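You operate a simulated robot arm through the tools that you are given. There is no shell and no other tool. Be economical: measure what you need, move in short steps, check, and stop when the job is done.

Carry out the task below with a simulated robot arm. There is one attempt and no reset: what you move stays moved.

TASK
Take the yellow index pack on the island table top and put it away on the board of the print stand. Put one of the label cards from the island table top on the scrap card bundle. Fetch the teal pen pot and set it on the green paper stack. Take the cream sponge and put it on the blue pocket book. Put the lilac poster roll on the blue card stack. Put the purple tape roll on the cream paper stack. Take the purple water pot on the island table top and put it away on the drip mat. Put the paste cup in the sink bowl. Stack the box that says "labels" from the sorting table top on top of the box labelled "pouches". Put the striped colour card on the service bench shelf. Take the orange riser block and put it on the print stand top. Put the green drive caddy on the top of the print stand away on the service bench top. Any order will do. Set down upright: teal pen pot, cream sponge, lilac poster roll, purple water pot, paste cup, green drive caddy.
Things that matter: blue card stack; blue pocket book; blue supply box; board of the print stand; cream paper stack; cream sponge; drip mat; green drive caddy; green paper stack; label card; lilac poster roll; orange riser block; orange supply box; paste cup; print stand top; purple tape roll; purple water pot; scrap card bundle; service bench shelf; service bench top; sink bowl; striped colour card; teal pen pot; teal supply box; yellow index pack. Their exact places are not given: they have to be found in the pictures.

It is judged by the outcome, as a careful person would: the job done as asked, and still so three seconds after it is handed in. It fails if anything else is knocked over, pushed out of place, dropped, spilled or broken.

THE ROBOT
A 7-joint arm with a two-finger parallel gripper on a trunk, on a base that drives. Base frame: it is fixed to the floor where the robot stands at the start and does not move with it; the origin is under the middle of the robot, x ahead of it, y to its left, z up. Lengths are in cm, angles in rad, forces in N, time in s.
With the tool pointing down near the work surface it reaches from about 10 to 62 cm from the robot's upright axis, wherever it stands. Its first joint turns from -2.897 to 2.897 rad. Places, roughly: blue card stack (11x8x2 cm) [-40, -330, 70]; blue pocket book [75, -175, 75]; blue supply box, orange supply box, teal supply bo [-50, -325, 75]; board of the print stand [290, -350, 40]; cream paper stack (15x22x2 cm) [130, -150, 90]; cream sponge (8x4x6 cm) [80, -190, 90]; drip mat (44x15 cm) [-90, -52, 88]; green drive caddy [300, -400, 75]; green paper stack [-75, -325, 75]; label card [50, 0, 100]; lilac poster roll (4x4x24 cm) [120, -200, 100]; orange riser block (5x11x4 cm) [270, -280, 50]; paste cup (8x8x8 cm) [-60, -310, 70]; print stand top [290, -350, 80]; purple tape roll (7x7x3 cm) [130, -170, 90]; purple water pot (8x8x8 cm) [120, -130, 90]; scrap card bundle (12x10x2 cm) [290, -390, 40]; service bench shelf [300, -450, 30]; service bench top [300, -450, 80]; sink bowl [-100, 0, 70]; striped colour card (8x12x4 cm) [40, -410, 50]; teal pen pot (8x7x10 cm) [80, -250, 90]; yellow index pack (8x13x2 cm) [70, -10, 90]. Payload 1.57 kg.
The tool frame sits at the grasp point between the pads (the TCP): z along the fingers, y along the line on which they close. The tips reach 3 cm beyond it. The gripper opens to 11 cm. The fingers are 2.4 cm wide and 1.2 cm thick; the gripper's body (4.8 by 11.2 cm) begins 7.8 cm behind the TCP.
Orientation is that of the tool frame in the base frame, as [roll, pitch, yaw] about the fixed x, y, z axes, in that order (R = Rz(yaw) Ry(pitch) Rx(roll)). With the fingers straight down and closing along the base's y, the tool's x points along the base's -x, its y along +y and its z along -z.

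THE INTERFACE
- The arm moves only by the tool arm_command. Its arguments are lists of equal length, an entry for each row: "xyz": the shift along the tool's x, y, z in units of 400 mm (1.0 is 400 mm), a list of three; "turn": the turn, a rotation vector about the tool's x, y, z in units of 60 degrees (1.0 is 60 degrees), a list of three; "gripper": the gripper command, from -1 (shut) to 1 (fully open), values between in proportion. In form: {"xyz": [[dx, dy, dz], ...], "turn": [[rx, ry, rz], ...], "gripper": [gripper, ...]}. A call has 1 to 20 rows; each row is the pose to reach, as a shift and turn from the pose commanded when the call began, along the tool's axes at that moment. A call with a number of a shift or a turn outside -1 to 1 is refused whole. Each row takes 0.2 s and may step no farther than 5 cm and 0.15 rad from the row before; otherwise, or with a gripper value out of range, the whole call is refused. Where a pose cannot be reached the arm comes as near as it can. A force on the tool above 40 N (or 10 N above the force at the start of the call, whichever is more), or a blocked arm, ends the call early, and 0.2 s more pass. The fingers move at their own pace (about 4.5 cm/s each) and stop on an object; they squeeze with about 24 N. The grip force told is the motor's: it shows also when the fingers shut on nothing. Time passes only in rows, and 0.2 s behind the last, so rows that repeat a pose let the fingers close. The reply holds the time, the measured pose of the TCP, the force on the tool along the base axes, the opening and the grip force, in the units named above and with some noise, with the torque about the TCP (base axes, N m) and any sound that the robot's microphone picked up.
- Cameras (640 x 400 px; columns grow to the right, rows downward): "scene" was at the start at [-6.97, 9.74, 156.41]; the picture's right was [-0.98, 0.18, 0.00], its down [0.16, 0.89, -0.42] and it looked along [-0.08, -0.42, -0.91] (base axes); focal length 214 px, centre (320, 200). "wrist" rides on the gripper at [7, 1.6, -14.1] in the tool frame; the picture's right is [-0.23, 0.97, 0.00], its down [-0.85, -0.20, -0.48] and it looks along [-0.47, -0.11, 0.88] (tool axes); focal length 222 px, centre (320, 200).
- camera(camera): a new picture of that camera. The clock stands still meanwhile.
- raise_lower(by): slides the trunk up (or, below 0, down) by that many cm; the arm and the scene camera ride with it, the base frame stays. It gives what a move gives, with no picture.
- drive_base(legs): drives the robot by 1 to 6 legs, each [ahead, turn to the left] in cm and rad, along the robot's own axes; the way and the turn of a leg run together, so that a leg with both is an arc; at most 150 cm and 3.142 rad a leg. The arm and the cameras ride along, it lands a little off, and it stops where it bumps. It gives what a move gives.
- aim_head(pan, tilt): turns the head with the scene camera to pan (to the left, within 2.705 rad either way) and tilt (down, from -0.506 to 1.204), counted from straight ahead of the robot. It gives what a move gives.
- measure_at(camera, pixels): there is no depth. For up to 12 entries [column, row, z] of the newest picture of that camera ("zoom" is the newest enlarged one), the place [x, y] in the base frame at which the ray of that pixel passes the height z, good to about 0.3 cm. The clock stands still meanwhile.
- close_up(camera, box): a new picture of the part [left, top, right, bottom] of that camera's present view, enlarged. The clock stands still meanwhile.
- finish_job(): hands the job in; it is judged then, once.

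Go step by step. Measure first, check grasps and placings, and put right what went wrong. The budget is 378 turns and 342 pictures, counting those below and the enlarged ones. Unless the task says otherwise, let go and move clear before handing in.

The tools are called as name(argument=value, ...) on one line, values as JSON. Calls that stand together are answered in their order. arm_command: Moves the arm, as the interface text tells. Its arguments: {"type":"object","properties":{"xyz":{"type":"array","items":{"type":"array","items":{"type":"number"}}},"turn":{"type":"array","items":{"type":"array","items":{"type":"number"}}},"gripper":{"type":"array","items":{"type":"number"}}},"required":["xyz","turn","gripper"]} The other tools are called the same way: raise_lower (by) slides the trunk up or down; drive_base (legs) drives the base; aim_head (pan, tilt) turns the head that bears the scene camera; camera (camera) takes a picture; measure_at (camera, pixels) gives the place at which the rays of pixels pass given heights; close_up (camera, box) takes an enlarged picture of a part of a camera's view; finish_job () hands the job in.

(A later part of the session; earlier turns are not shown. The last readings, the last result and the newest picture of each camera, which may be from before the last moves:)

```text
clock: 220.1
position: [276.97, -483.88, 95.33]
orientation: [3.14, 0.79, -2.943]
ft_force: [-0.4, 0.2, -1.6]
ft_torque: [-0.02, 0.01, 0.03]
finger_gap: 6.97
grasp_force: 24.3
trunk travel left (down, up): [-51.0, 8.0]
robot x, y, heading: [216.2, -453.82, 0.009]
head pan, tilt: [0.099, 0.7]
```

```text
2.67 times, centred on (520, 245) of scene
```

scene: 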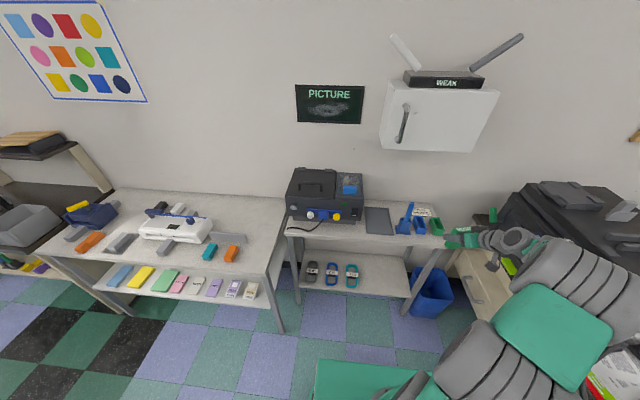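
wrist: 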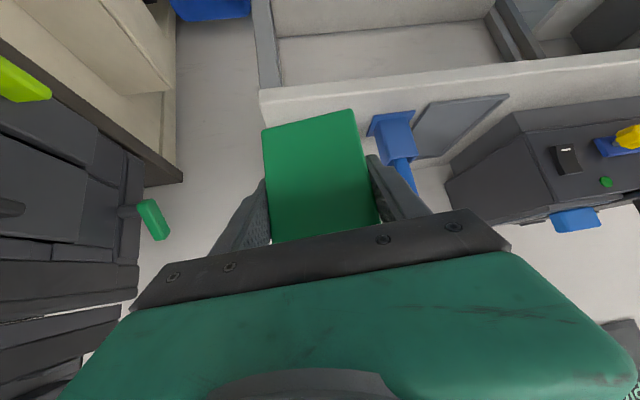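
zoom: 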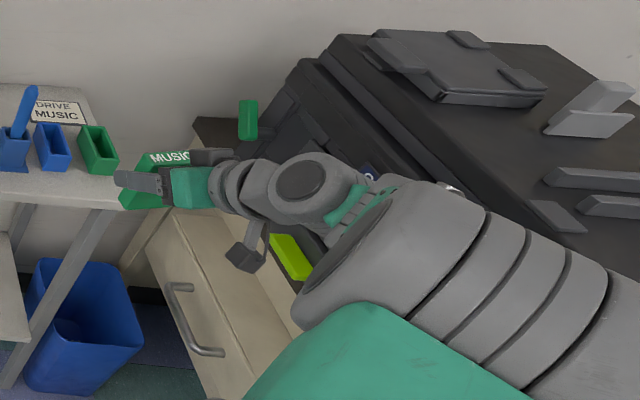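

I rotate the hand by -0.4 rad yaw so the wrist moves away from the printer, and shift 2.5 cm left.

arm_command(xyz=[[0, 0.02, 0], [0, 0.04, 0], [0, 0.06, 0], [0, 0.06, 0], [0, 0.06, 0]], turn=[[0.07, 0, 0.067], [0.14, 0, 0.134], [0.21, 0, 0.2], [0.272, 0, 0.268], [0.272, 0, 0.268]], gripper=[-1, -1, -1, -1, -1])

drive_base(legs=[[14, 0]])

camera(camera="wrist")

close_up(camera="scene", box=[360, 170, 640, 345])

```text
clock: 221.3
position: [276.33, -481.51, 95.23]
orientation: [-3.14, 0.79, 2.94]
ft_force: [0.1, -0.4, -2.2]
ft_torque: [-0.01, -0.01, -0.01]
finger_gap: 6.99
grasp_force: 24.0
trunk travel left (down, up): [-51.0, 8.0]
robot x, y, heading: [216.21, -453.63, 0.009]
head pan, tilt: [0.099, 0.7]
```

```text
clock: 222.7
position: [290.68, -481.41, 95.32]
orientation: [-3.141, 0.789, 2.939]
ft_force: [0.2, -0.7, -2.2]
ft_torque: [-0.01, 0.0, -0.02]
finger_gap: 6.95
grasp_force: 24.2
trunk travel left (down, up): [-51.0, 8.0]
robot x, y, heading: [230.13, -453.8, 0.013]
head pan, tilt: [0.099, 0.7]
```

```text
237 pictures are left
```

wrist: 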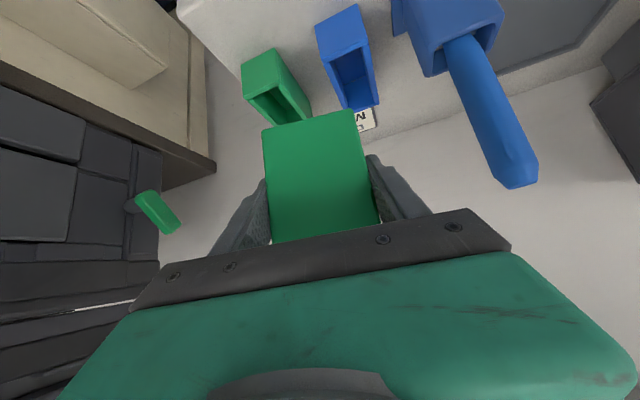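

```text
2.29 times, centred on (500, 258) of scene
```

zoom: 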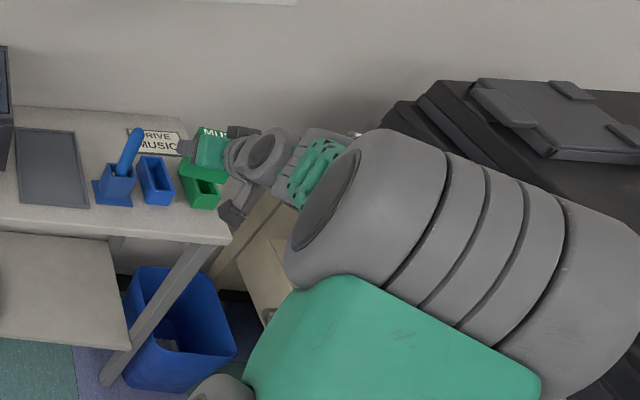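

I verify the holders' location relative to the caddy from this wrist view.

measure_at(camera="wrist", pixels=[[243, 70, 76], [278, 50, 76], [318, 30, 76], [355, 10, 76], [243, 94, 80], [395, 30, 76], [215, 65, 76]])

measure_at(camera="zoom", pixels=[[190, 208, 76], [218, 210, 76], [150, 205, 76], [228, 243, 76], [100, 205, 76], [176, 204, 76]])

```text
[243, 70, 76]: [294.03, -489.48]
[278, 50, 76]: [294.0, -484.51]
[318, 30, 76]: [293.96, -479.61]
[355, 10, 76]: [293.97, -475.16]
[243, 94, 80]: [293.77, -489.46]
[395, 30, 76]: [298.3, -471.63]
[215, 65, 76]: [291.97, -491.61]
```

```text
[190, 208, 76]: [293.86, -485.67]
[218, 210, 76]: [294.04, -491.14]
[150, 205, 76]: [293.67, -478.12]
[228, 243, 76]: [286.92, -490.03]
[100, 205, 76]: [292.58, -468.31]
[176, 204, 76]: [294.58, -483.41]
```

Holders' fronts are at x≈294, leaving a 6.5 cm strip; I straighten the yaw, set TCP x≈290.1 and lower toward the surface.

arm_command(xyz=[[0.02, 0, 0.0], [0.09, 0, 0.06], [0.15, 0, 0.12], [0.2, 0, 0.17], [0.2285, 0, 0.206], [0.2285, 0, 0.206]], turn=[[-0.05, 0, -0.05], [-0.1, 0, -0.1], [-0.13, 0, -0.13], [-0.13, 0, -0.13], [-0.13, 0, -0.13], [-0.13, 0, -0.13]], gripper=[-1, -1, -1, -1, -1, -1])

camera(camera="wrist")

close_up(camera="scene", box=[380, 180, 500, 255])

```text
clock: 223.7
position: [290.46, -481.6, 86.66]
orientation: [-3.122, 0.819, -3.134]
ft_force: [-7.8, 2.8, 16.2]
ft_torque: [0.66, 0.12, 0.23]
finger_gap: 7.01
grasp_force: 24.4
trunk travel left (down, up): [-51.0, 8.0]
robot x, y, heading: [230.57, -453.6, 0.013]
head pan, tilt: [0.099, 0.7]
stopped in row 5: the force on the tool passed its limit at 116 N (the readings are from after the stop); the commanded pose is now the measured one
```

```text
235 pictures are left
```

wrist: 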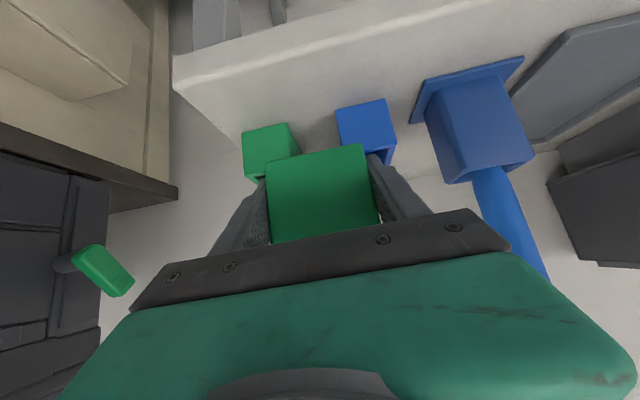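

```text
5.33 times, centred on (440, 218) of scene
```

zoom: 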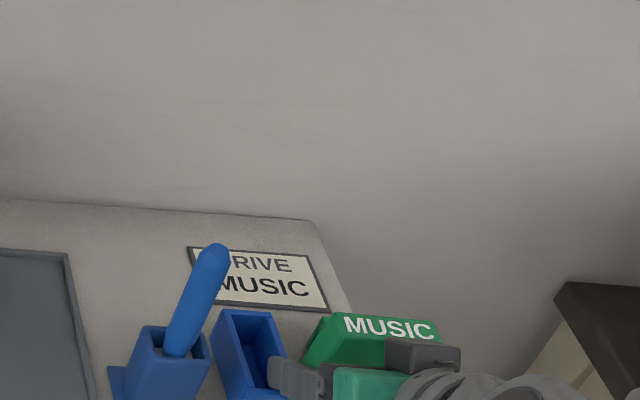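

Contact came early: the caddy seems to have touched the holders. I raise it a little and inspect.

measure_at(camera="wrist", pixels=[[243, 132, 76], [287, 122, 76], [338, 108, 76], [385, 98, 76], [175, 85, 76], [440, 25, 76], [410, 120, 76], [250, 180, 83], [396, 140, 83]])

arm_command(xyz=[[-0.035, 0, -0.035], [-0.1, 0, -0.1], [-0.17, 0, -0.17], [-0.17, 0, -0.17]], turn=[[0, 0, 0], [0, 0, 0], [0, 0, 0], [0, 0, 0]], gripper=[-1, -1, -1, -1])

camera(camera="wrist")

close_up(camera="scene", box=[380, 180, 540, 280])

```text
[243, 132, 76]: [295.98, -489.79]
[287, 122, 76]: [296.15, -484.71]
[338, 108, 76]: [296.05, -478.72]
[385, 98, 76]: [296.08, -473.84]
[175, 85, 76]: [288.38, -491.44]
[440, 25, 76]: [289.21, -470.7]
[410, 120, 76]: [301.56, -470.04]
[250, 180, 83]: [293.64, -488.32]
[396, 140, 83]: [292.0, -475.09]
```

```text
clock: 224.7
position: [290.09, -481.48, 95.74]
orientation: [-3.126, 0.812, -3.138]
ft_force: [-0.3, -0.5, -1.3]
ft_torque: [-0.02, 0.0, 0.0]
finger_gap: 7.01
grasp_force: 24.0
trunk travel left (down, up): [-51.0, 8.0]
robot x, y, heading: [229.86, -453.97, 0.015]
head pan, tilt: [0.099, 0.7]
```

```text
233 pictures are left
```

wrist: 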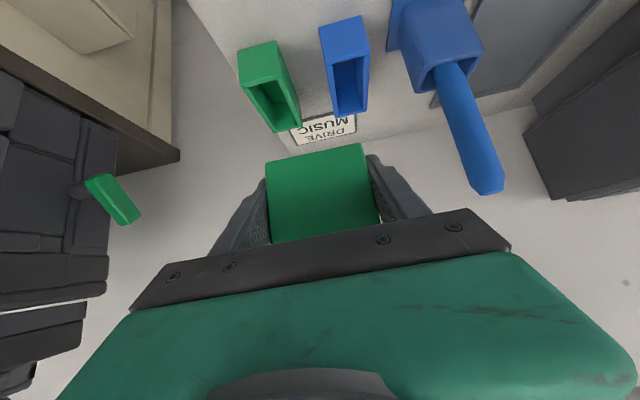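

```text
4.00 times, centred on (460, 230) of scene
```

zoom: 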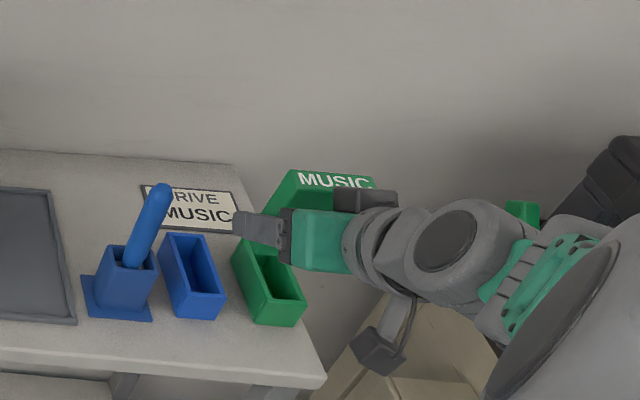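

The holders stayed put; the caddy slid ~3 cm up in the grip. I measure the strip again (edge vs holder fronts) from the scene.

measure_at(camera="zoom", pixels=[[195, 318, 76], [195, 364, 76], [268, 325, 76], [268, 372, 76], [120, 318, 76], [120, 355, 76], [40, 322, 76], [40, 348, 76], [300, 172, 96], [370, 182, 96], [290, 200, 94]])

close_up(camera="scene", box=[270, 160, 400, 241])

```text
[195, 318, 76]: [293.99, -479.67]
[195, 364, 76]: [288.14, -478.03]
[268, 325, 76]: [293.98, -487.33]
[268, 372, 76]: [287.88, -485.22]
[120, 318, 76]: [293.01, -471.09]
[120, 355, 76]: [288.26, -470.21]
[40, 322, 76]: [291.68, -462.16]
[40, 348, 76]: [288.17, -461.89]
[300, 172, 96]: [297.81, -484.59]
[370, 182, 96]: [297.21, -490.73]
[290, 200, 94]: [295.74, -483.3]
```

```text
4.92 times, centred on (335, 200) of scene
```

zoom: 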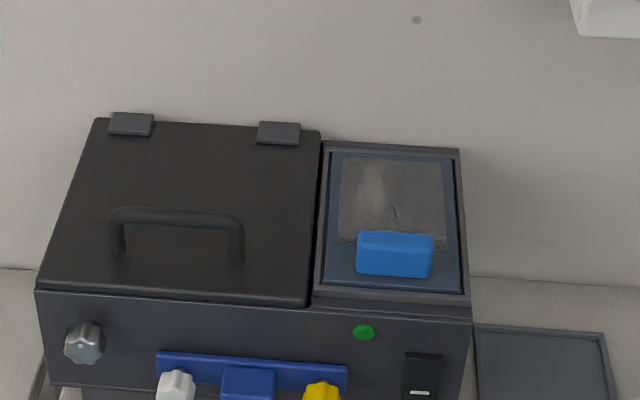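

The caddy may have tipped in the grip. I back away and turn the hand to view the caddy from its side.

drive_base(legs=[[-25, 0]])

arm_command(xyz=[[0, 0.06, 0], [0, 0.12, 0], [0, 0.18, 0], [0, 0.24, 0], [0, 0.3, 0], [0, 0.3, 0], [0, 0.3, 0], [0, 0.3, 0]], turn=[[-0.08, 0, -0.08], [-0.16, 0, -0.16], [-0.24, 0, -0.24], [-0.32, 0, -0.32], [-0.4, 0, -0.4], [-0.48, 0, -0.48], [-0.56, 0, -0.56], [-0.6, 0, -0.6]], gripper=[-1, -1, -1, -1, -1, -1, -1, -1])

camera(camera="scene")

close_up(camera="scene", box=[380, 180, 500, 255])

```text
clock: 226.5
position: [265.36, -481.66, 95.83]
orientation: [-3.123, 0.813, -3.132]
ft_force: [0.7, 0.0, -2.3]
ft_torque: [0.01, 0.0, -0.02]
finger_gap: 6.98
grasp_force: 24.2
trunk travel left (down, up): [-51.0, 8.0]
robot x, y, heading: [205.8, -454.24, 0.016]
head pan, tilt: [0.099, 0.7]
```

```text
clock: 228.3
position: [265.32, -469.66, 95.57]
orientation: [-3.101, 0.795, -2.224]
ft_force: [0.4, -0.1, -1.5]
ft_torque: [-0.01, 0.0, -0.02]
finger_gap: 6.98
grasp_force: 23.9
trunk travel left (down, up): [-51.0, 8.0]
robot x, y, heading: [204.99, -454.12, 0.018]
head pan, tilt: [0.099, 0.7]
```

```text
230 pictures are left
```

scene: 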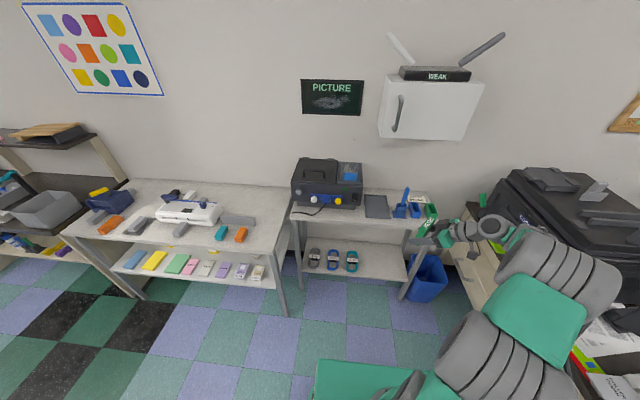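

```text
5.33 times, centred on (440, 218) of scene
```

zoom: 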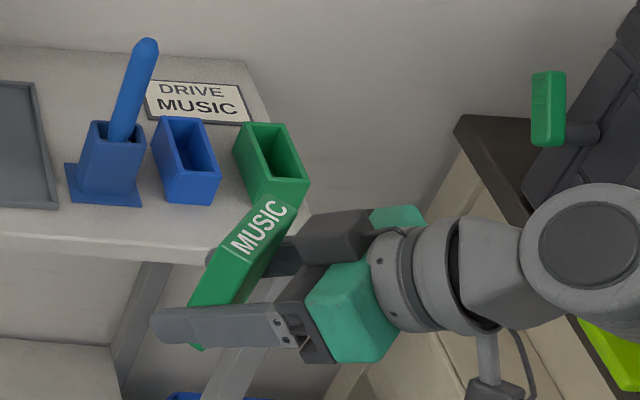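

From this angle the caddy is still vertical in the grip, just slid up. I turn the hand back and return to the strip, a bit nearer the edge this time.

arm_command(xyz=[[0, 0, 0], [0, 0, 0], [0, 0, 0], [0, 0, 0], [0, 0, 0], [0, 0, 0], [0, 0, 0], [0, 0, 0]], turn=[[0.08, 0, 0.08], [0.16, 0, 0.16], [0.24, 0, 0.24], [0.32, 0, 0.32], [0.4, 0, 0.4], [0.48, 0, 0.48], [0.56, 0, 0.56], [0.6, 0, 0.6]], gripper=[-1, -1, -1, -1, -1, -1, -1, -1])

arm_command(xyz=[[0, -0.1, 0], [0, -0.2, 0], [0, -0.29, 0], [0, -0.29, 0]], turn=[[0, 0, 0], [0, 0, 0], [0, 0, 0], [0, 0, 0]], gripper=[-1, -1, -1, -1])

drive_base(legs=[[22, 0]])

camera(camera="wrist")

```text
clock: 230.1
position: [265.41, -469.75, 95.71]
orientation: [-3.127, 0.812, -3.135]
ft_force: [-0.1, -0.2, -1.3]
ft_torque: [0.04, -0.03, 0.0]
finger_gap: 6.95
grasp_force: 23.9
trunk travel left (down, up): [-51.0, 8.0]
robot x, y, heading: [205.2, -454.29, 0.019]
head pan, tilt: [0.099, 0.7]
```

```text
clock: 231.1
position: [265.12, -481.58, 95.77]
orientation: [-3.125, 0.812, -3.133]
ft_force: [-0.7, 0.2, -1.2]
ft_torque: [0.0, -0.02, -0.01]
finger_gap: 7.01
grasp_force: 23.7
trunk travel left (down, up): [-51.0, 8.0]
robot x, y, heading: [205.39, -453.94, 0.01]
head pan, tilt: [0.099, 0.7]
```

```text
clock: 232.8
position: [286.74, -481.1, 95.74]
orientation: [-3.125, 0.811, -3.13]
ft_force: [-0.1, 0.3, -2.3]
ft_torque: [-0.02, 0.03, 0.01]
finger_gap: 6.95
grasp_force: 24.4
trunk travel left (down, up): [-51.0, 8.0]
robot x, y, heading: [227.04, -454.08, 0.02]
head pan, tilt: [0.099, 0.7]
```

```text
228 pictures are left
```

wrist: 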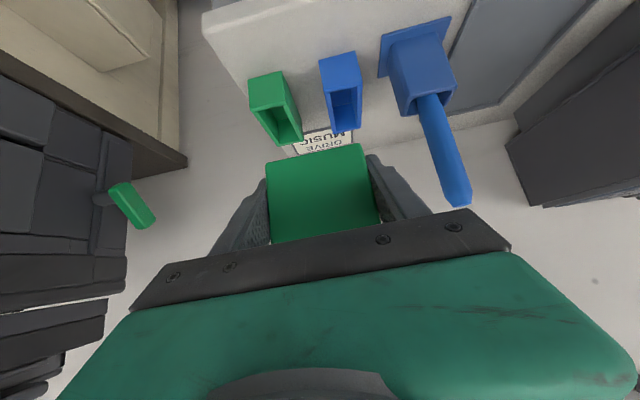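

I lower to z≈85 with TCP x≈288.5 and look.

arm_command(xyz=[[0.0, 0, 0.07], [0.06, 0, 0.12], [0.11, 0, 0.17], [0.158, 0, 0.22], [0.158, 0, 0.22]], turn=[[0, 0.01, 0], [0, 0.02, 0], [0, 0.02, 0], [0, 0.02, 0], [0, 0.02, 0]], gripper=[-1, -1, -1, -1, -1])

camera(camera="wrist")

close_up(camera="scene", box=[380, 190, 500, 265])

```text
clock: 233.9
position: [288.71, -481.06, 86.28]
orientation: [-3.123, 0.81, -3.129]
ft_force: [-35.2, 8.7, 29.2]
ft_torque: [1.49, 0.21, 1.65]
finger_gap: 7.0
grasp_force: 24.1
trunk travel left (down, up): [-51.0, 8.0]
robot x, y, heading: [226.74, -453.57, 0.011]
head pan, tilt: [0.099, 0.7]
stopped in row 5: the force on the tool passed its limit at 53 N (the readings are from after the stop); the commanded pose is now the measured one
```

```text
227 pictures are left
```

wrist: 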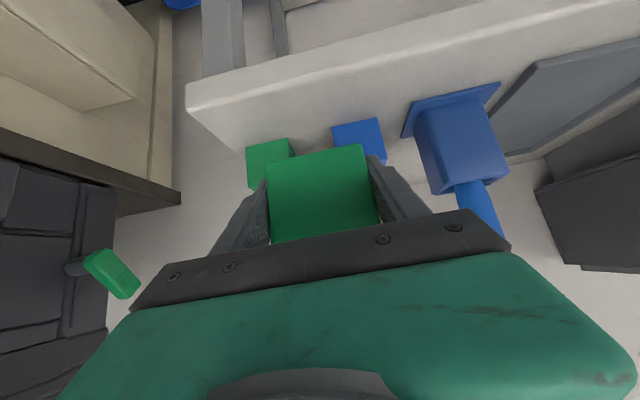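

```text
5.33 times, centred on (440, 228) of scene
```

zoom: 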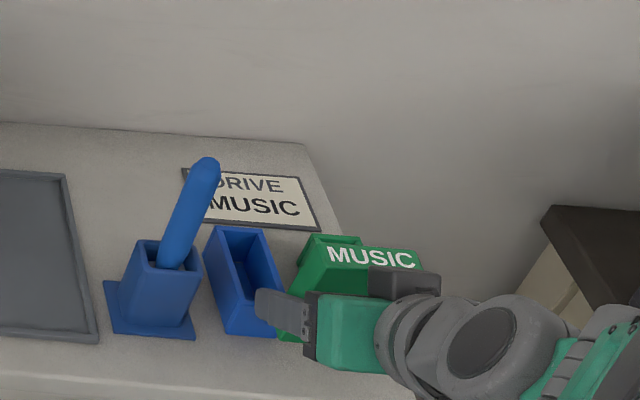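

Another early contact at the same height, with a backward push; I check where the finger tip and holder rims actually are.

measure_at(camera="zoom", pixels=[[258, 298, 84], [258, 298, 86], [250, 335, 76], [215, 228, 84], [280, 322, 84], [320, 234, 84], [300, 340, 76], [330, 245, 92], [415, 255, 92]])

measure_at(camera="wrist", pixels=[[247, 150, 76], [290, 140, 76], [334, 128, 76], [377, 118, 76], [386, 160, 84], [250, 188, 84], [268, 170, 84], [363, 145, 84]])

```text
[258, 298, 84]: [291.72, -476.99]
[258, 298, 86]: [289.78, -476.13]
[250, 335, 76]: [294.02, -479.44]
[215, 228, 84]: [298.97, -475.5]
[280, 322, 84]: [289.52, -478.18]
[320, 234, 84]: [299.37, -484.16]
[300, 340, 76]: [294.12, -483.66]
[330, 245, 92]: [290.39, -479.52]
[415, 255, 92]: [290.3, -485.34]
```

```text
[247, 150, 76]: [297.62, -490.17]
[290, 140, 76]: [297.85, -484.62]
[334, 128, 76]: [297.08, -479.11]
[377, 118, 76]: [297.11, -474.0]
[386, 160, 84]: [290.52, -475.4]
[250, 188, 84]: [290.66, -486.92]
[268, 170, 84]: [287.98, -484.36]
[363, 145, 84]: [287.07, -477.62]
```

Measurements say caddy (x≈287.5–291) isn't over the holders (x≥294), yet something blocks at z≈84. I'll use another spot: the bench strip in front of the case at y≈-446. I lift clear and measure there.

arm_command(xyz=[[-0.04, 0, -0.04], [-0.1, 0, -0.1], [-0.17, 0, -0.17], [-0.17, 0, -0.17]], turn=[[0, 0, 0], [0, 0, 0], [0, 0, 0], [0, 0, 0]], gripper=[-1, -1, -1, -1])

drive_base(legs=[[-8, 0]])

arm_command(xyz=[[0, 0.1, 0], [0, 0.2, 0], [0, 0.3, 0], [0, 0.4, 0], [0, 0.5, 0], [0, 0.6, 0], [0, 0.7, 0], [0, 0.8, 0], [0, 0.88, 0], [0, 0.88, 0]], turn=[[0, 0, 0], [0, 0, 0], [0, 0, 0], [0, 0, 0], [0, 0, 0], [0, 0, 0], [0, 0, 0], [0, 0, 0], [0, 0, 0], [0, 0, 0]], gripper=[-1, -1, -1, -1, -1, -1, -1, -1, -1, -1])

camera(camera="wrist")

close_up(camera="scene", box=[280, 170, 440, 270])

```text
clock: 234.9
position: [288.99, -480.95, 95.45]
orientation: [-3.122, 0.803, -3.131]
ft_force: [-0.1, -0.2, -1.1]
ft_torque: [-0.01, 0.04, 0.0]
finger_gap: 6.96
grasp_force: 23.7
trunk travel left (down, up): [-51.0, 8.0]
robot x, y, heading: [227.11, -453.38, 0.013]
head pan, tilt: [0.099, 0.7]
```

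```text
clock: 235.9
position: [280.95, -480.98, 95.48]
orientation: [-3.121, 0.806, -3.125]
ft_force: [0.6, 0.5, -1.4]
ft_torque: [0.01, -0.01, 0.0]
finger_gap: 7.0
grasp_force: 23.8
trunk travel left (down, up): [-51.0, 8.0]
robot x, y, heading: [218.94, -453.89, 0.015]
head pan, tilt: [0.099, 0.7]
```

```text
clock: 238.1
position: [281.1, -445.98, 94.77]
orientation: [-3.12, 0.807, -3.128]
ft_force: [0.3, 0.7, -1.4]
ft_torque: [0.01, -0.02, -0.01]
finger_gap: 6.97
grasp_force: 24.0
trunk travel left (down, up): [-51.0, 8.0]
robot x, y, heading: [219.01, -454.06, 0.014]
head pan, tilt: [0.099, 0.7]
```

```text
225 pictures are left
```

wrist: 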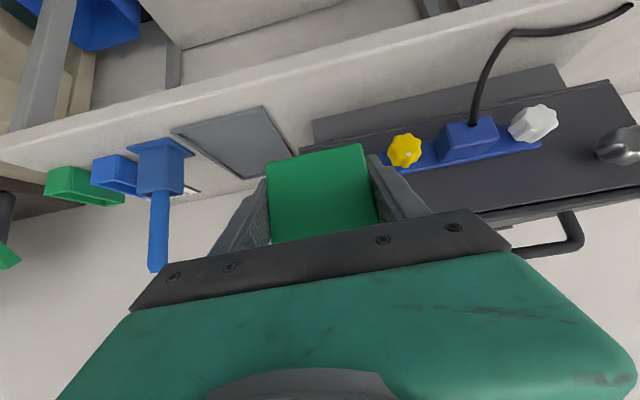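

```text
4.00 times, centred on (360, 220) of scene
```

zoom: 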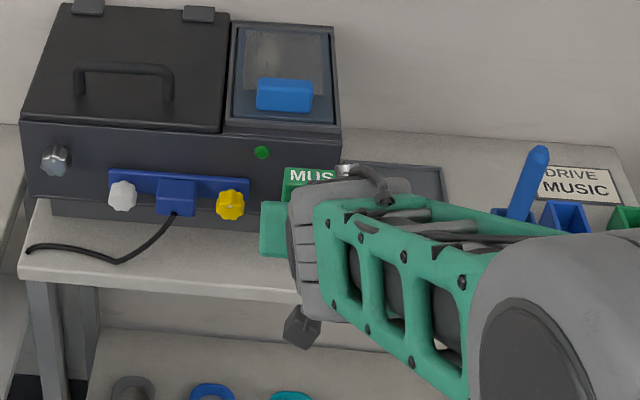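

I measure the knob, plinth and edge here.

measure_at(camera="zoom", pixels=[[230, 205, 82], [245, 245, 76], [55, 215, 76], [245, 290, 76], [100, 275, 76], [340, 165, 88]])

measure_at(camera="wrist", pixels=[[405, 150, 82], [315, 122, 76], [312, 145, 78], [172, 130, 76], [250, 180, 76], [300, 62, 76], [263, 107, 76]])

```text
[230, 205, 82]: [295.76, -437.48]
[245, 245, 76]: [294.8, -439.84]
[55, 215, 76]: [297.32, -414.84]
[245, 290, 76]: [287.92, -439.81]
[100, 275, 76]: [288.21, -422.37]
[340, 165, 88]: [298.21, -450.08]
```

```text
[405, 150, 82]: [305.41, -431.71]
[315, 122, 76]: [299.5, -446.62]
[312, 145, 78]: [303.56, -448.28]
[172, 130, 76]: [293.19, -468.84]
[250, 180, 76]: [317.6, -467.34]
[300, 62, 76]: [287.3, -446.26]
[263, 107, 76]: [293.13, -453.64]
```

The strip here runs x 288–296. I drive 9.5 cm in and lower gently to watch for contact.

drive_base(legs=[[9.3, 0]])

arm_command(xyz=[[0.05, 0, 0.05], [0.1, 0, 0.1], [0.13, 0, 0.13], [0.15, 0, 0.15], [0.165, 0, 0.165], [0.18, 0, 0.18], [0.18, 0, 0.18]], turn=[[0, 0, 0], [0, 0, 0], [0, 0, 0], [0, 0, 0], [0, 0, 0], [0, 0, 0], [0, 0, 0]], gripper=[-1, -1, -1, -1, -1, -1, -1])

camera(camera="wrist")

close_up(camera="scene", box=[280, 190, 440, 290])

```text
clock: 239.2
position: [288.34, -445.74, 94.75]
orientation: [-3.12, 0.796, -3.124]
ft_force: [-13.7, -1.4, 7.0]
ft_torque: [0.24, -0.08, 0.46]
finger_gap: 6.95
grasp_force: 24.1
trunk travel left (down, up): [-51.0, 8.0]
robot x, y, heading: [226.88, -453.5, 0.018]
head pan, tilt: [0.099, 0.7]
stopped in leg 1: the force on the tool passed its limit at 105 N (the readings are from after the stop); the commanded pose is now the measured one
```

```text
clock: 240.8
position: [288.63, -445.92, 84.39]
orientation: [-3.12, 0.792, -3.12]
ft_force: [0.2, -0.1, -0.9]
ft_torque: [-0.02, 0.04, 0.01]
finger_gap: 7.0
grasp_force: 23.5
trunk travel left (down, up): [-51.0, 8.0]
robot x, y, heading: [226.55, -453.63, 0.015]
head pan, tilt: [0.099, 0.7]
```

```text
223 pictures are left
```

wrist: 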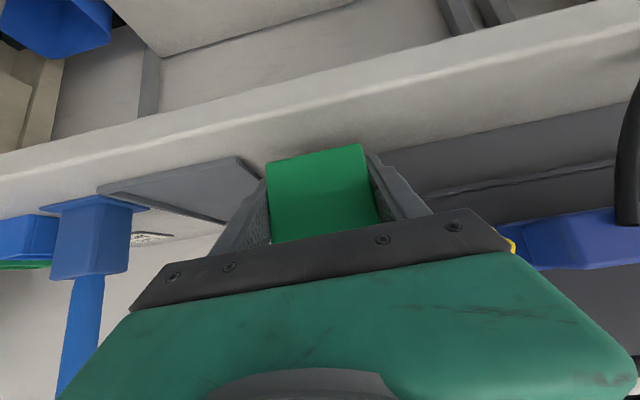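

```text
4.00 times, centred on (360, 240) of scene
```

zoom: 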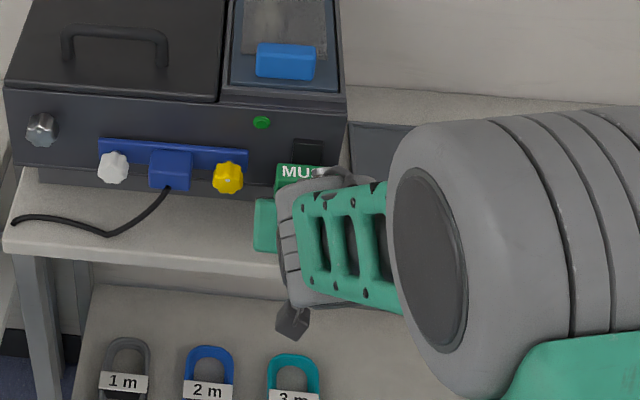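

Driving in also bumped at TCP x≈288. I need the true bench height, so I triangulate the tray's front-left corner with both cameras.

camera(camera="scene")

close_up(camera="wrist", box=[60, 60, 460, 250])

measure_at(camera="wrist", pixels=[[238, 157, 72], [238, 157, 76], [238, 157, 80], [98, 190, 76], [98, 190, 80], [300, 140, 76], [300, 140, 80], [300, 140, 84]])

```text
221 pictures are left
```

scene: 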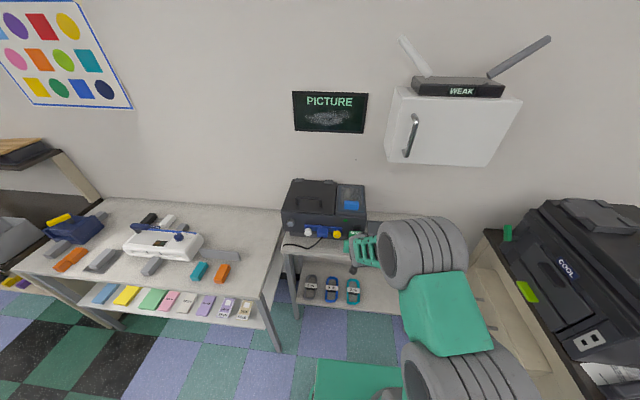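

```text
1.60 times, centred on (260, 155) of wrist
```

zoom: 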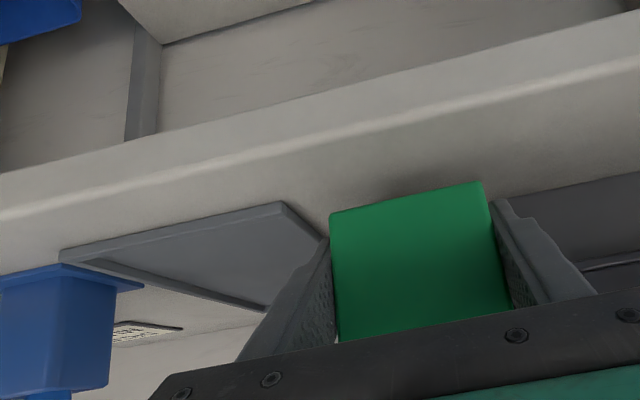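

```text
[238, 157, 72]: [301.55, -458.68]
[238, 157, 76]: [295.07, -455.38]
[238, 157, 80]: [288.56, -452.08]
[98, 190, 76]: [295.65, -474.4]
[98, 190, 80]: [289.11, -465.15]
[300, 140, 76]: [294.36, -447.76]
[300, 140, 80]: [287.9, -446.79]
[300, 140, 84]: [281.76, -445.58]
```

Triangulation gives bench height z≈80 (edge x≈284), which explains the bumps. I shift back 1.5 cm and lower to contact.

arm_command(xyz=[[0.027, 0, -0.027], [0.027, 0, -0.027], [0.034, 0, -0.02], [0.041, 0, -0.013], [0.045, 0, -0.009], [0.049, 0, -0.005], [0.053, 0, -0.001], [0.057, 0, 0.003], [0.061, 0, 0.007]], turn=[[0, 0, 0], [0, 0, 0], [0, 0, 0], [0, 0, 0], [0, 0, 0], [0, 0, 0], [0, 0, 0], [0, 0, 0], [0, 0, 0]], gripper=[-1, -1, -1, -1, -1, -1, -1, -1, -1])

camera(camera="wrist")

```text
clock: 242.8
position: [287.07, -445.79, 82.96]
orientation: [-3.124, 0.802, -3.126]
ft_force: [-12.0, -4.0, 27.5]
ft_torque: [0.97, -0.03, 0.45]
finger_gap: 6.97
grasp_force: 24.3
trunk travel left (down, up): [-51.0, 8.0]
robot x, y, heading: [226.67, -453.96, 0.02]
head pan, tilt: [0.099, 0.7]
```

```text
219 pictures are left
```

wrist: 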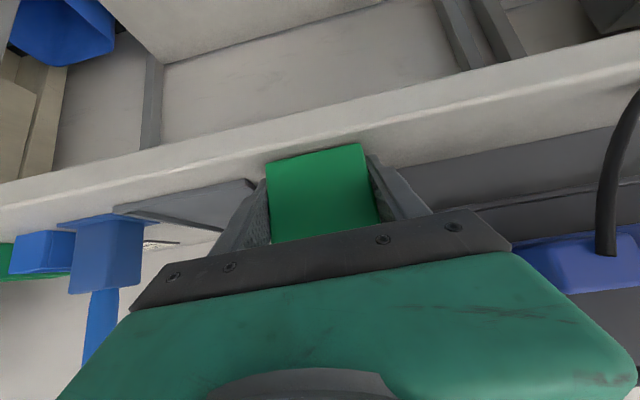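

Contact on the bench at z≈80.0 with the caddy ~2 cm inside the edge. I release slowly and look before retreating.

arm_command(xyz=[[-0.004, 0, -0.004], [-0.004, 0, -0.004], [-0.004, 0, -0.004], [-0.004, 0, -0.004]], turn=[[0, 0, 0], [0, 0, 0], [0, 0, 0], [0, 0, 0]], gripper=[0.35, 0.45, 0.55, 0.6])

camera(camera="wrist")

```text
clock: 243.8
position: [287.19, -446.15, 82.93]
orientation: [-3.121, 0.796, -3.127]
ft_force: [1.4, -14.6, 26.7]
ft_torque: [0.56, -0.35, -0.53]
finger_gap: 7.41
grasp_force: 0.1
trunk travel left (down, up): [-51.0, 8.0]
robot x, y, heading: [226.46, -453.56, 0.02]
head pan, tilt: [0.099, 0.7]
```

```text
218 pictures are left
```

wrist: 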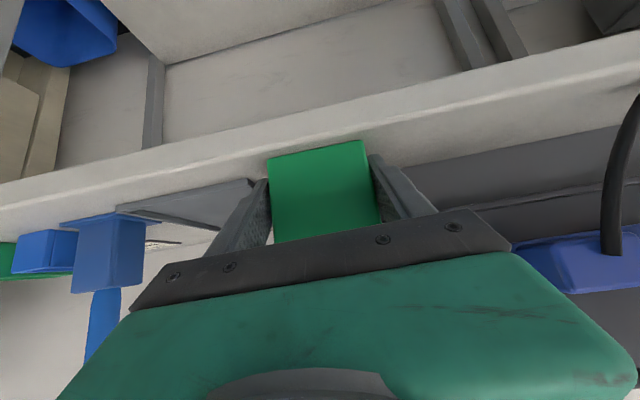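

The fingers opened just past the caddy but seem impeded; I ease up slightly and reopen.

arm_command(xyz=[[-0.006, 0, -0.006], [-0.012, 0, -0.012], [-0.012, 0, -0.012], [-0.012, 0, -0.012]], turn=[[0, 0, 0], [0, 0, 0], [0, 0, 0], [0, 0, 0]], gripper=[0.5, 0.5, 0.5, 0.5])

camera(camera="wrist")

```text
clock: 244.8
position: [286.94, -445.87, 83.21]
orientation: [-3.12, 0.789, -3.123]
ft_force: [0.8, -0.1, -0.5]
ft_torque: [0.02, 0.02, -0.01]
finger_gap: 8.27
grasp_force: 0.1
trunk travel left (down, up): [-51.0, 8.0]
robot x, y, heading: [226.58, -453.42, 0.019]
head pan, tilt: [0.099, 0.7]
```

```text
217 pictures are left
```

wrist: 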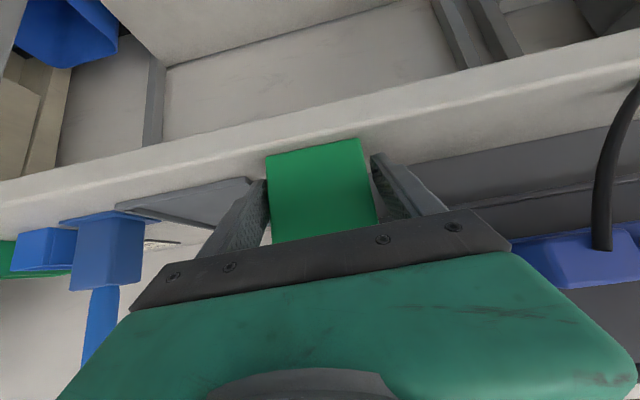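

Free now. I retreat along the tool axis and check that the caddy stands.

arm_command(xyz=[[0, 0, -0.05], [0, 0, -0.12], [0, 0, -0.22], [0, 0, -0.32], [0, 0, -0.42], [0, 0, -0.5]], turn=[[0, 0, 0], [0, 0, 0], [0, 0, 0], [0, 0, 0], [0, 0, 0], [0, 0, 0]], gripper=[0.6, 0.7, 0.7, 0.7, 0.7, 0.7])

camera(camera="wrist")

close_up(camera="scene", box=[270, 170, 470, 295])

```text
clock: 246.2
position: [272.76, -445.66, 97.37]
orientation: [-3.12, 0.792, -3.122]
ft_force: [0.2, 0.7, -0.2]
ft_torque: [0.01, -0.03, 0.0]
finger_gap: 9.33
grasp_force: 0.0
trunk travel left (down, up): [-51.0, 8.0]
robot x, y, heading: [226.93, -454.13, 0.016]
head pan, tilt: [0.099, 0.7]
```

```text
216 pictures are left
```

wrist: 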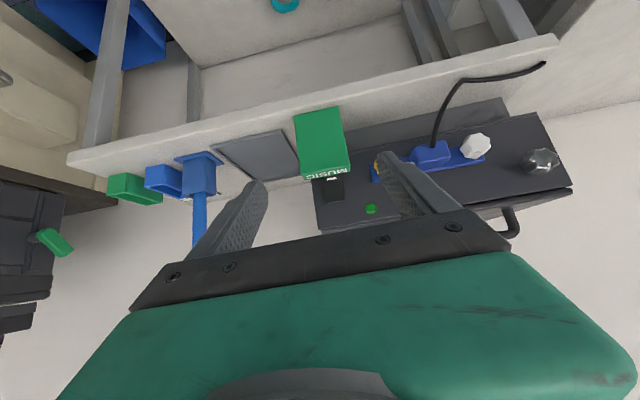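

```text
3.20 times, centred on (370, 232) of scene
```

zoom: 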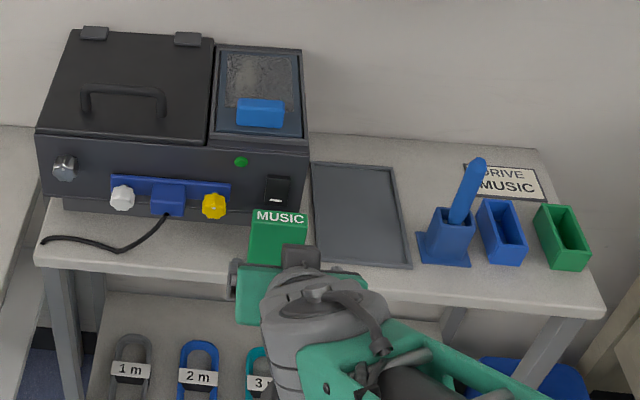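

The caddy stands upright on the service bench. Next the striped colour card near (40,-410): I turn around and look west.

drive_base(legs=[[-40, 0], [0, 1.57], [0, 1.5]])

aim_head(pan=0.0, tilt=0.5)

camera(camera="scene")

close_up(camera="scene", box=[200, 120, 440, 270])

```text
clock: 256.1
position: [140.2, -457.76, 97.5]
orientation: [-3.121, 0.792, -0.081]
ft_force: [-0.2, 0.3, 1.3]
ft_torque: [-0.01, 0.02, -0.03]
finger_gap: 9.35
grasp_force: 0.0
trunk travel left (down, up): [-51.0, 8.0]
robot x, y, heading: [186.71, -454.63, 3.059]
head pan, tilt: [0.099, 0.7]
```

```text
clock: 256.9
position: [140.18, -457.83, 97.36]
orientation: [-3.12, 0.793, -0.081]
ft_force: [-1.3, 0.5, 0.0]
ft_torque: [-0.02, 0.06, 0.02]
finger_gap: 9.37
grasp_force: 0.0
trunk travel left (down, up): [-51.0, 8.0]
robot x, y, heading: [186.9, -454.25, 3.058]
head pan, tilt: [0.0, 0.499]
```

```text
214 pictures are left
```

scene: 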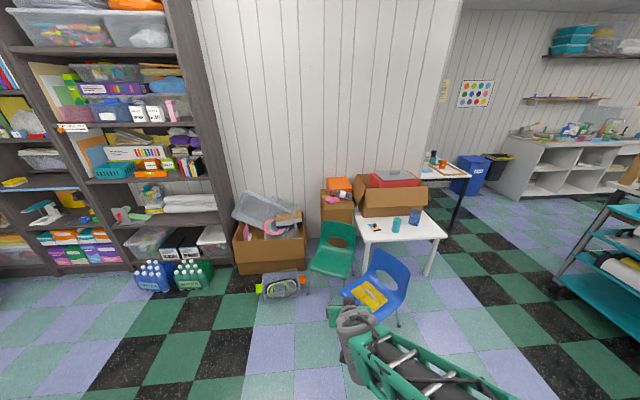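

```text
2.67 times, centred on (320, 195) of scene
```

zoom: 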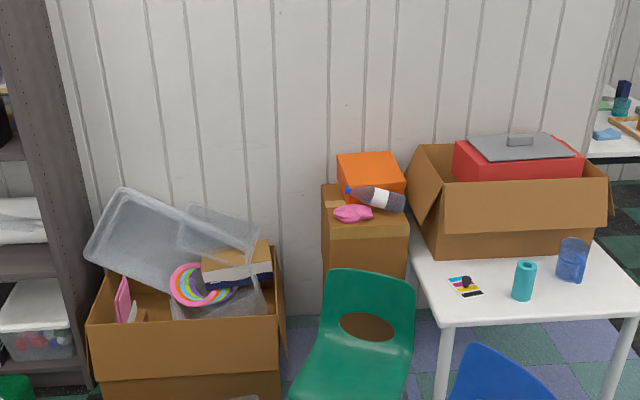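

The striped card (with a dark knob) lies on the white table at scene (374,227). I measure and drive closer.

measure_at(camera="scene", pixels=[[374, 227, 50], [374, 227, 55], [365, 240, 50], [447, 237, 50], [372, 315, 0], [345, 290, 45], [405, 285, 45], [400, 325, 0], [427, 275, 0], [338, 250, 80], [310, 265, 45]])

```text
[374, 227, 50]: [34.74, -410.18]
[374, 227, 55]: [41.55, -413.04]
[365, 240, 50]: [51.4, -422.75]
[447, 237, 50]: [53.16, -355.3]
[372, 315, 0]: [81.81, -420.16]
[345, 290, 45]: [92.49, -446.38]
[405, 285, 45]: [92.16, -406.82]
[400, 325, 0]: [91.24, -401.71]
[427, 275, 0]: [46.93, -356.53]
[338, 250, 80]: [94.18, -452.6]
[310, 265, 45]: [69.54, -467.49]
```

The blue chair stands between; I'll come in from the northeast side of the white table.

drive_base(legs=[[0, -0.8], [119, 0], [0, 1.45]])

aim_head(pan=0.0, tilt=0.75)

camera(camera="scene")

camera(camera="wrist")

```text
clock: 268.5
position: [75.33, -390.78, 97.36]
orientation: [-3.121, 0.792, 0.526]
ft_force: [-0.2, -0.8, 0.2]
ft_torque: [0.01, 0.02, 0.0]
finger_gap: 9.33
grasp_force: 0.1
trunk travel left (down, up): [-51.0, 8.0]
robot x, y, heading: [112.05, -361.01, -2.615]
head pan, tilt: [0.0, 0.499]
```

```text
clock: 269.3
position: [75.33, -390.83, 97.53]
orientation: [-3.12, 0.793, 0.525]
ft_force: [-0.2, 0.0, 0.1]
ft_torque: [0.03, 0.01, -0.02]
finger_gap: 9.37
grasp_force: 0.2
trunk travel left (down, up): [-51.0, 8.0]
robot x, y, heading: [111.64, -361.13, -2.621]
head pan, tilt: [0.0, 0.75]
```

```text
212 pictures are left
```

scene: 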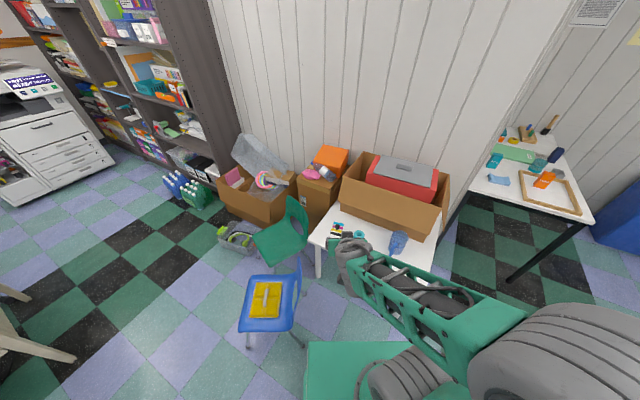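

```text
211 pictures are left
```

wrist: 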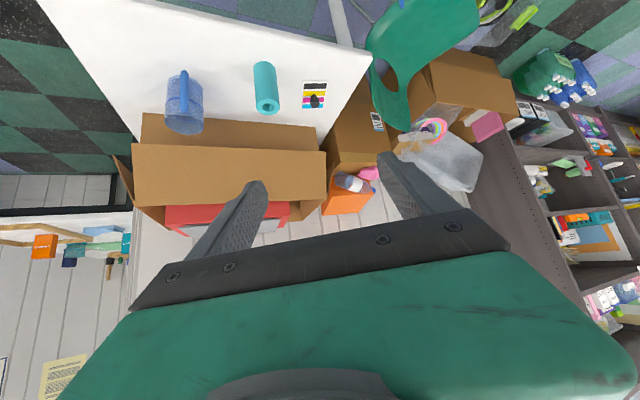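

I zoom in on the card and measure it in both cameras.

close_up(camera="wrist", box=[230, 40, 390, 140])

measure_at(camera="wrist", pixels=[[303, 81, 52], [327, 81, 52], [326, 108, 52], [302, 107, 52], [315, 95, 50], [315, 95, 56], [371, 50, 50], [267, 85, 52], [275, 110, 52]])

measure_at(camera="scene", pixels=[[337, 228, 50], [337, 228, 56], [319, 245, 50], [428, 265, 50], [296, 270, 80], [298, 325, 45], [305, 340, 0], [300, 240, 70], [360, 235, 55]])

close_up(camera="scene", box=[240, 190, 440, 315])

```text
4.00 times, centred on (310, 90) of wrist
```

zoom: 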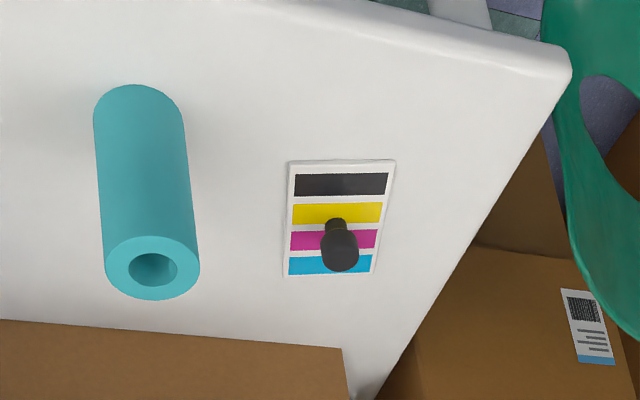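

```text
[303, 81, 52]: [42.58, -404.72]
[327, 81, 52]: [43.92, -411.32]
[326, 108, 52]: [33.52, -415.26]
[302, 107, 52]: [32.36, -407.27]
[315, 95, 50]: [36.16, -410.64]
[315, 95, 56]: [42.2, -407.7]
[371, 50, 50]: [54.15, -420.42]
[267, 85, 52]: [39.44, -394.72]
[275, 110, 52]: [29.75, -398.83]
```

```text
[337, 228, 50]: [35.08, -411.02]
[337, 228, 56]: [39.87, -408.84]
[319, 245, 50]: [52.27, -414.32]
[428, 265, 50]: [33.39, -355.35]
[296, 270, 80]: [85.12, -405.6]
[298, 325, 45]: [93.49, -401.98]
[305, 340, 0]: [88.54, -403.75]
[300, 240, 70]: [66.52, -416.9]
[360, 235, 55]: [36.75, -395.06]
```

```text
3.20 times, centred on (340, 252) of scene
```

zoom: 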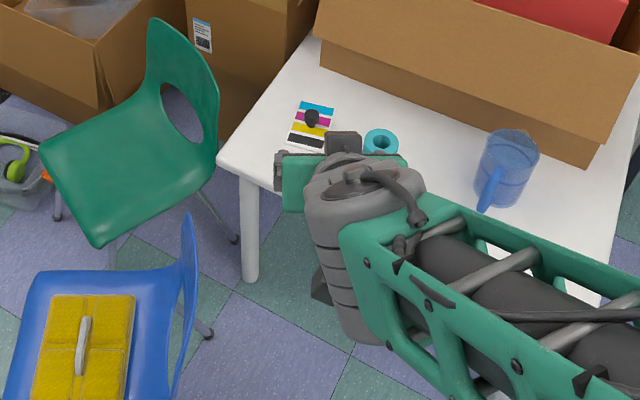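

Card: knob near (34.5,-411), table at z≈49.5. I move to about (83,-372), which clears the chair and table legs.

drive_base(legs=[[0, -0.155], [30.5, 0], [0, 0.31]])

camera(camera="wrist")

camera(camera="scene")

```text
clock: 273.0
position: [51.68, -407.22, 97.43]
orientation: [-3.12, 0.793, 0.68]
ft_force: [0.1, -0.5, -0.2]
ft_torque: [-0.01, -0.03, -0.01]
finger_gap: 9.36
grasp_force: 0.0
trunk travel left (down, up): [-51.0, 8.0]
robot x, y, heading: [83.27, -372.37, -2.461]
head pan, tilt: [0.0, 0.75]
```

```text
208 pictures are left
```

wrist: 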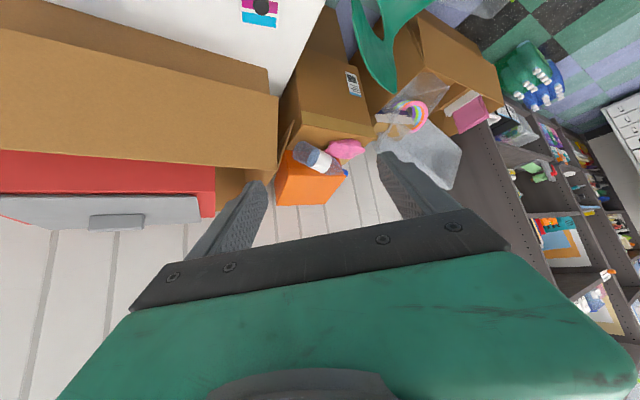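

```text
207 pictures are left
```

scene: 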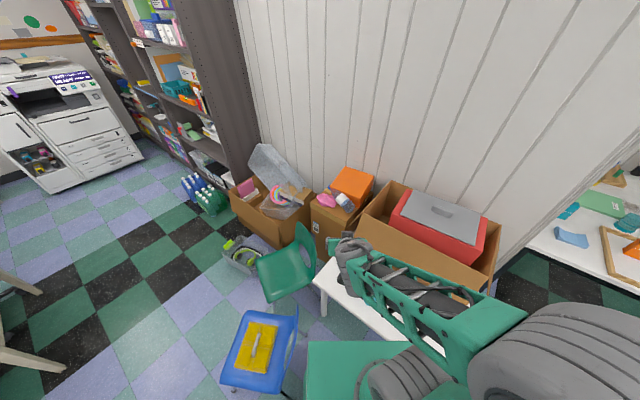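

I lower the trunk 38 cm and turn the tool to align with the card.

raise_lower(by=-38)

arm_command(xyz=[[0, 0, 0], [0, 0, 0], [0, 0, 0], [0, 0, 0]], turn=[[0.08, 0, 0.08], [0.16, 0, 0.16], [0.24, 0, 0.24], [0.3, 0, 0.295]], gripper=[0.4, 0.2, 0.1, 0])

camera(camera="wrist")

close_up(camera="scene", box=[280, 200, 440, 300])

```text
clock: 276.7
position: [51.6, -407.29, 59.4]
orientation: [-3.122, 0.792, 0.677]
ft_force: [0.4, -0.2, -0.8]
ft_torque: [0.01, -0.02, -0.03]
finger_gap: 9.36
grasp_force: 0.1
trunk travel left (down, up): [-13.0, 46.0]
robot x, y, heading: [83.28, -372.93, -2.464]
head pan, tilt: [0.0, 0.75]
```

```text
clock: 277.7
position: [51.62, -407.16, 59.42]
orientation: [-3.122, 0.8, 0.233]
ft_force: [-0.2, 0.2, 0.0]
ft_torque: [-0.07, 0.02, -0.02]
finger_gap: 5.51
grasp_force: 0.1
trunk travel left (down, up): [-13.0, 46.0]
robot x, y, heading: [83.1, -372.53, -2.461]
head pan, tilt: [0.0, 0.75]
```

```text
206 pictures are left
```

wrist: 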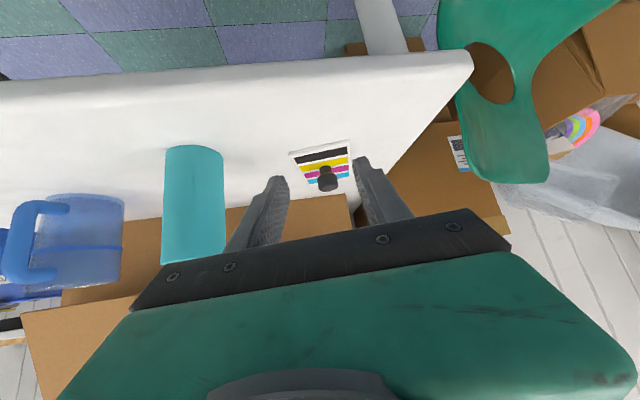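

```text
4.00 times, centred on (360, 250) of scene
```

zoom: 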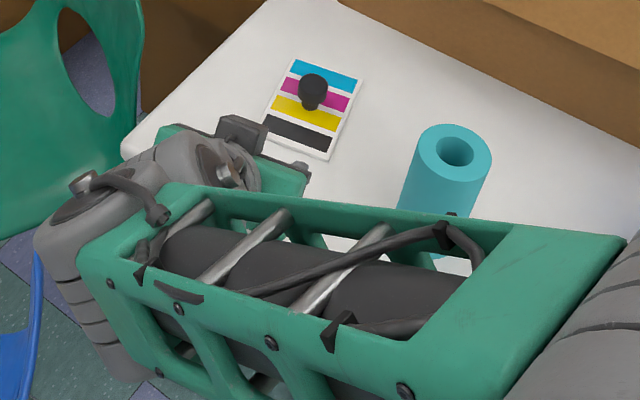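

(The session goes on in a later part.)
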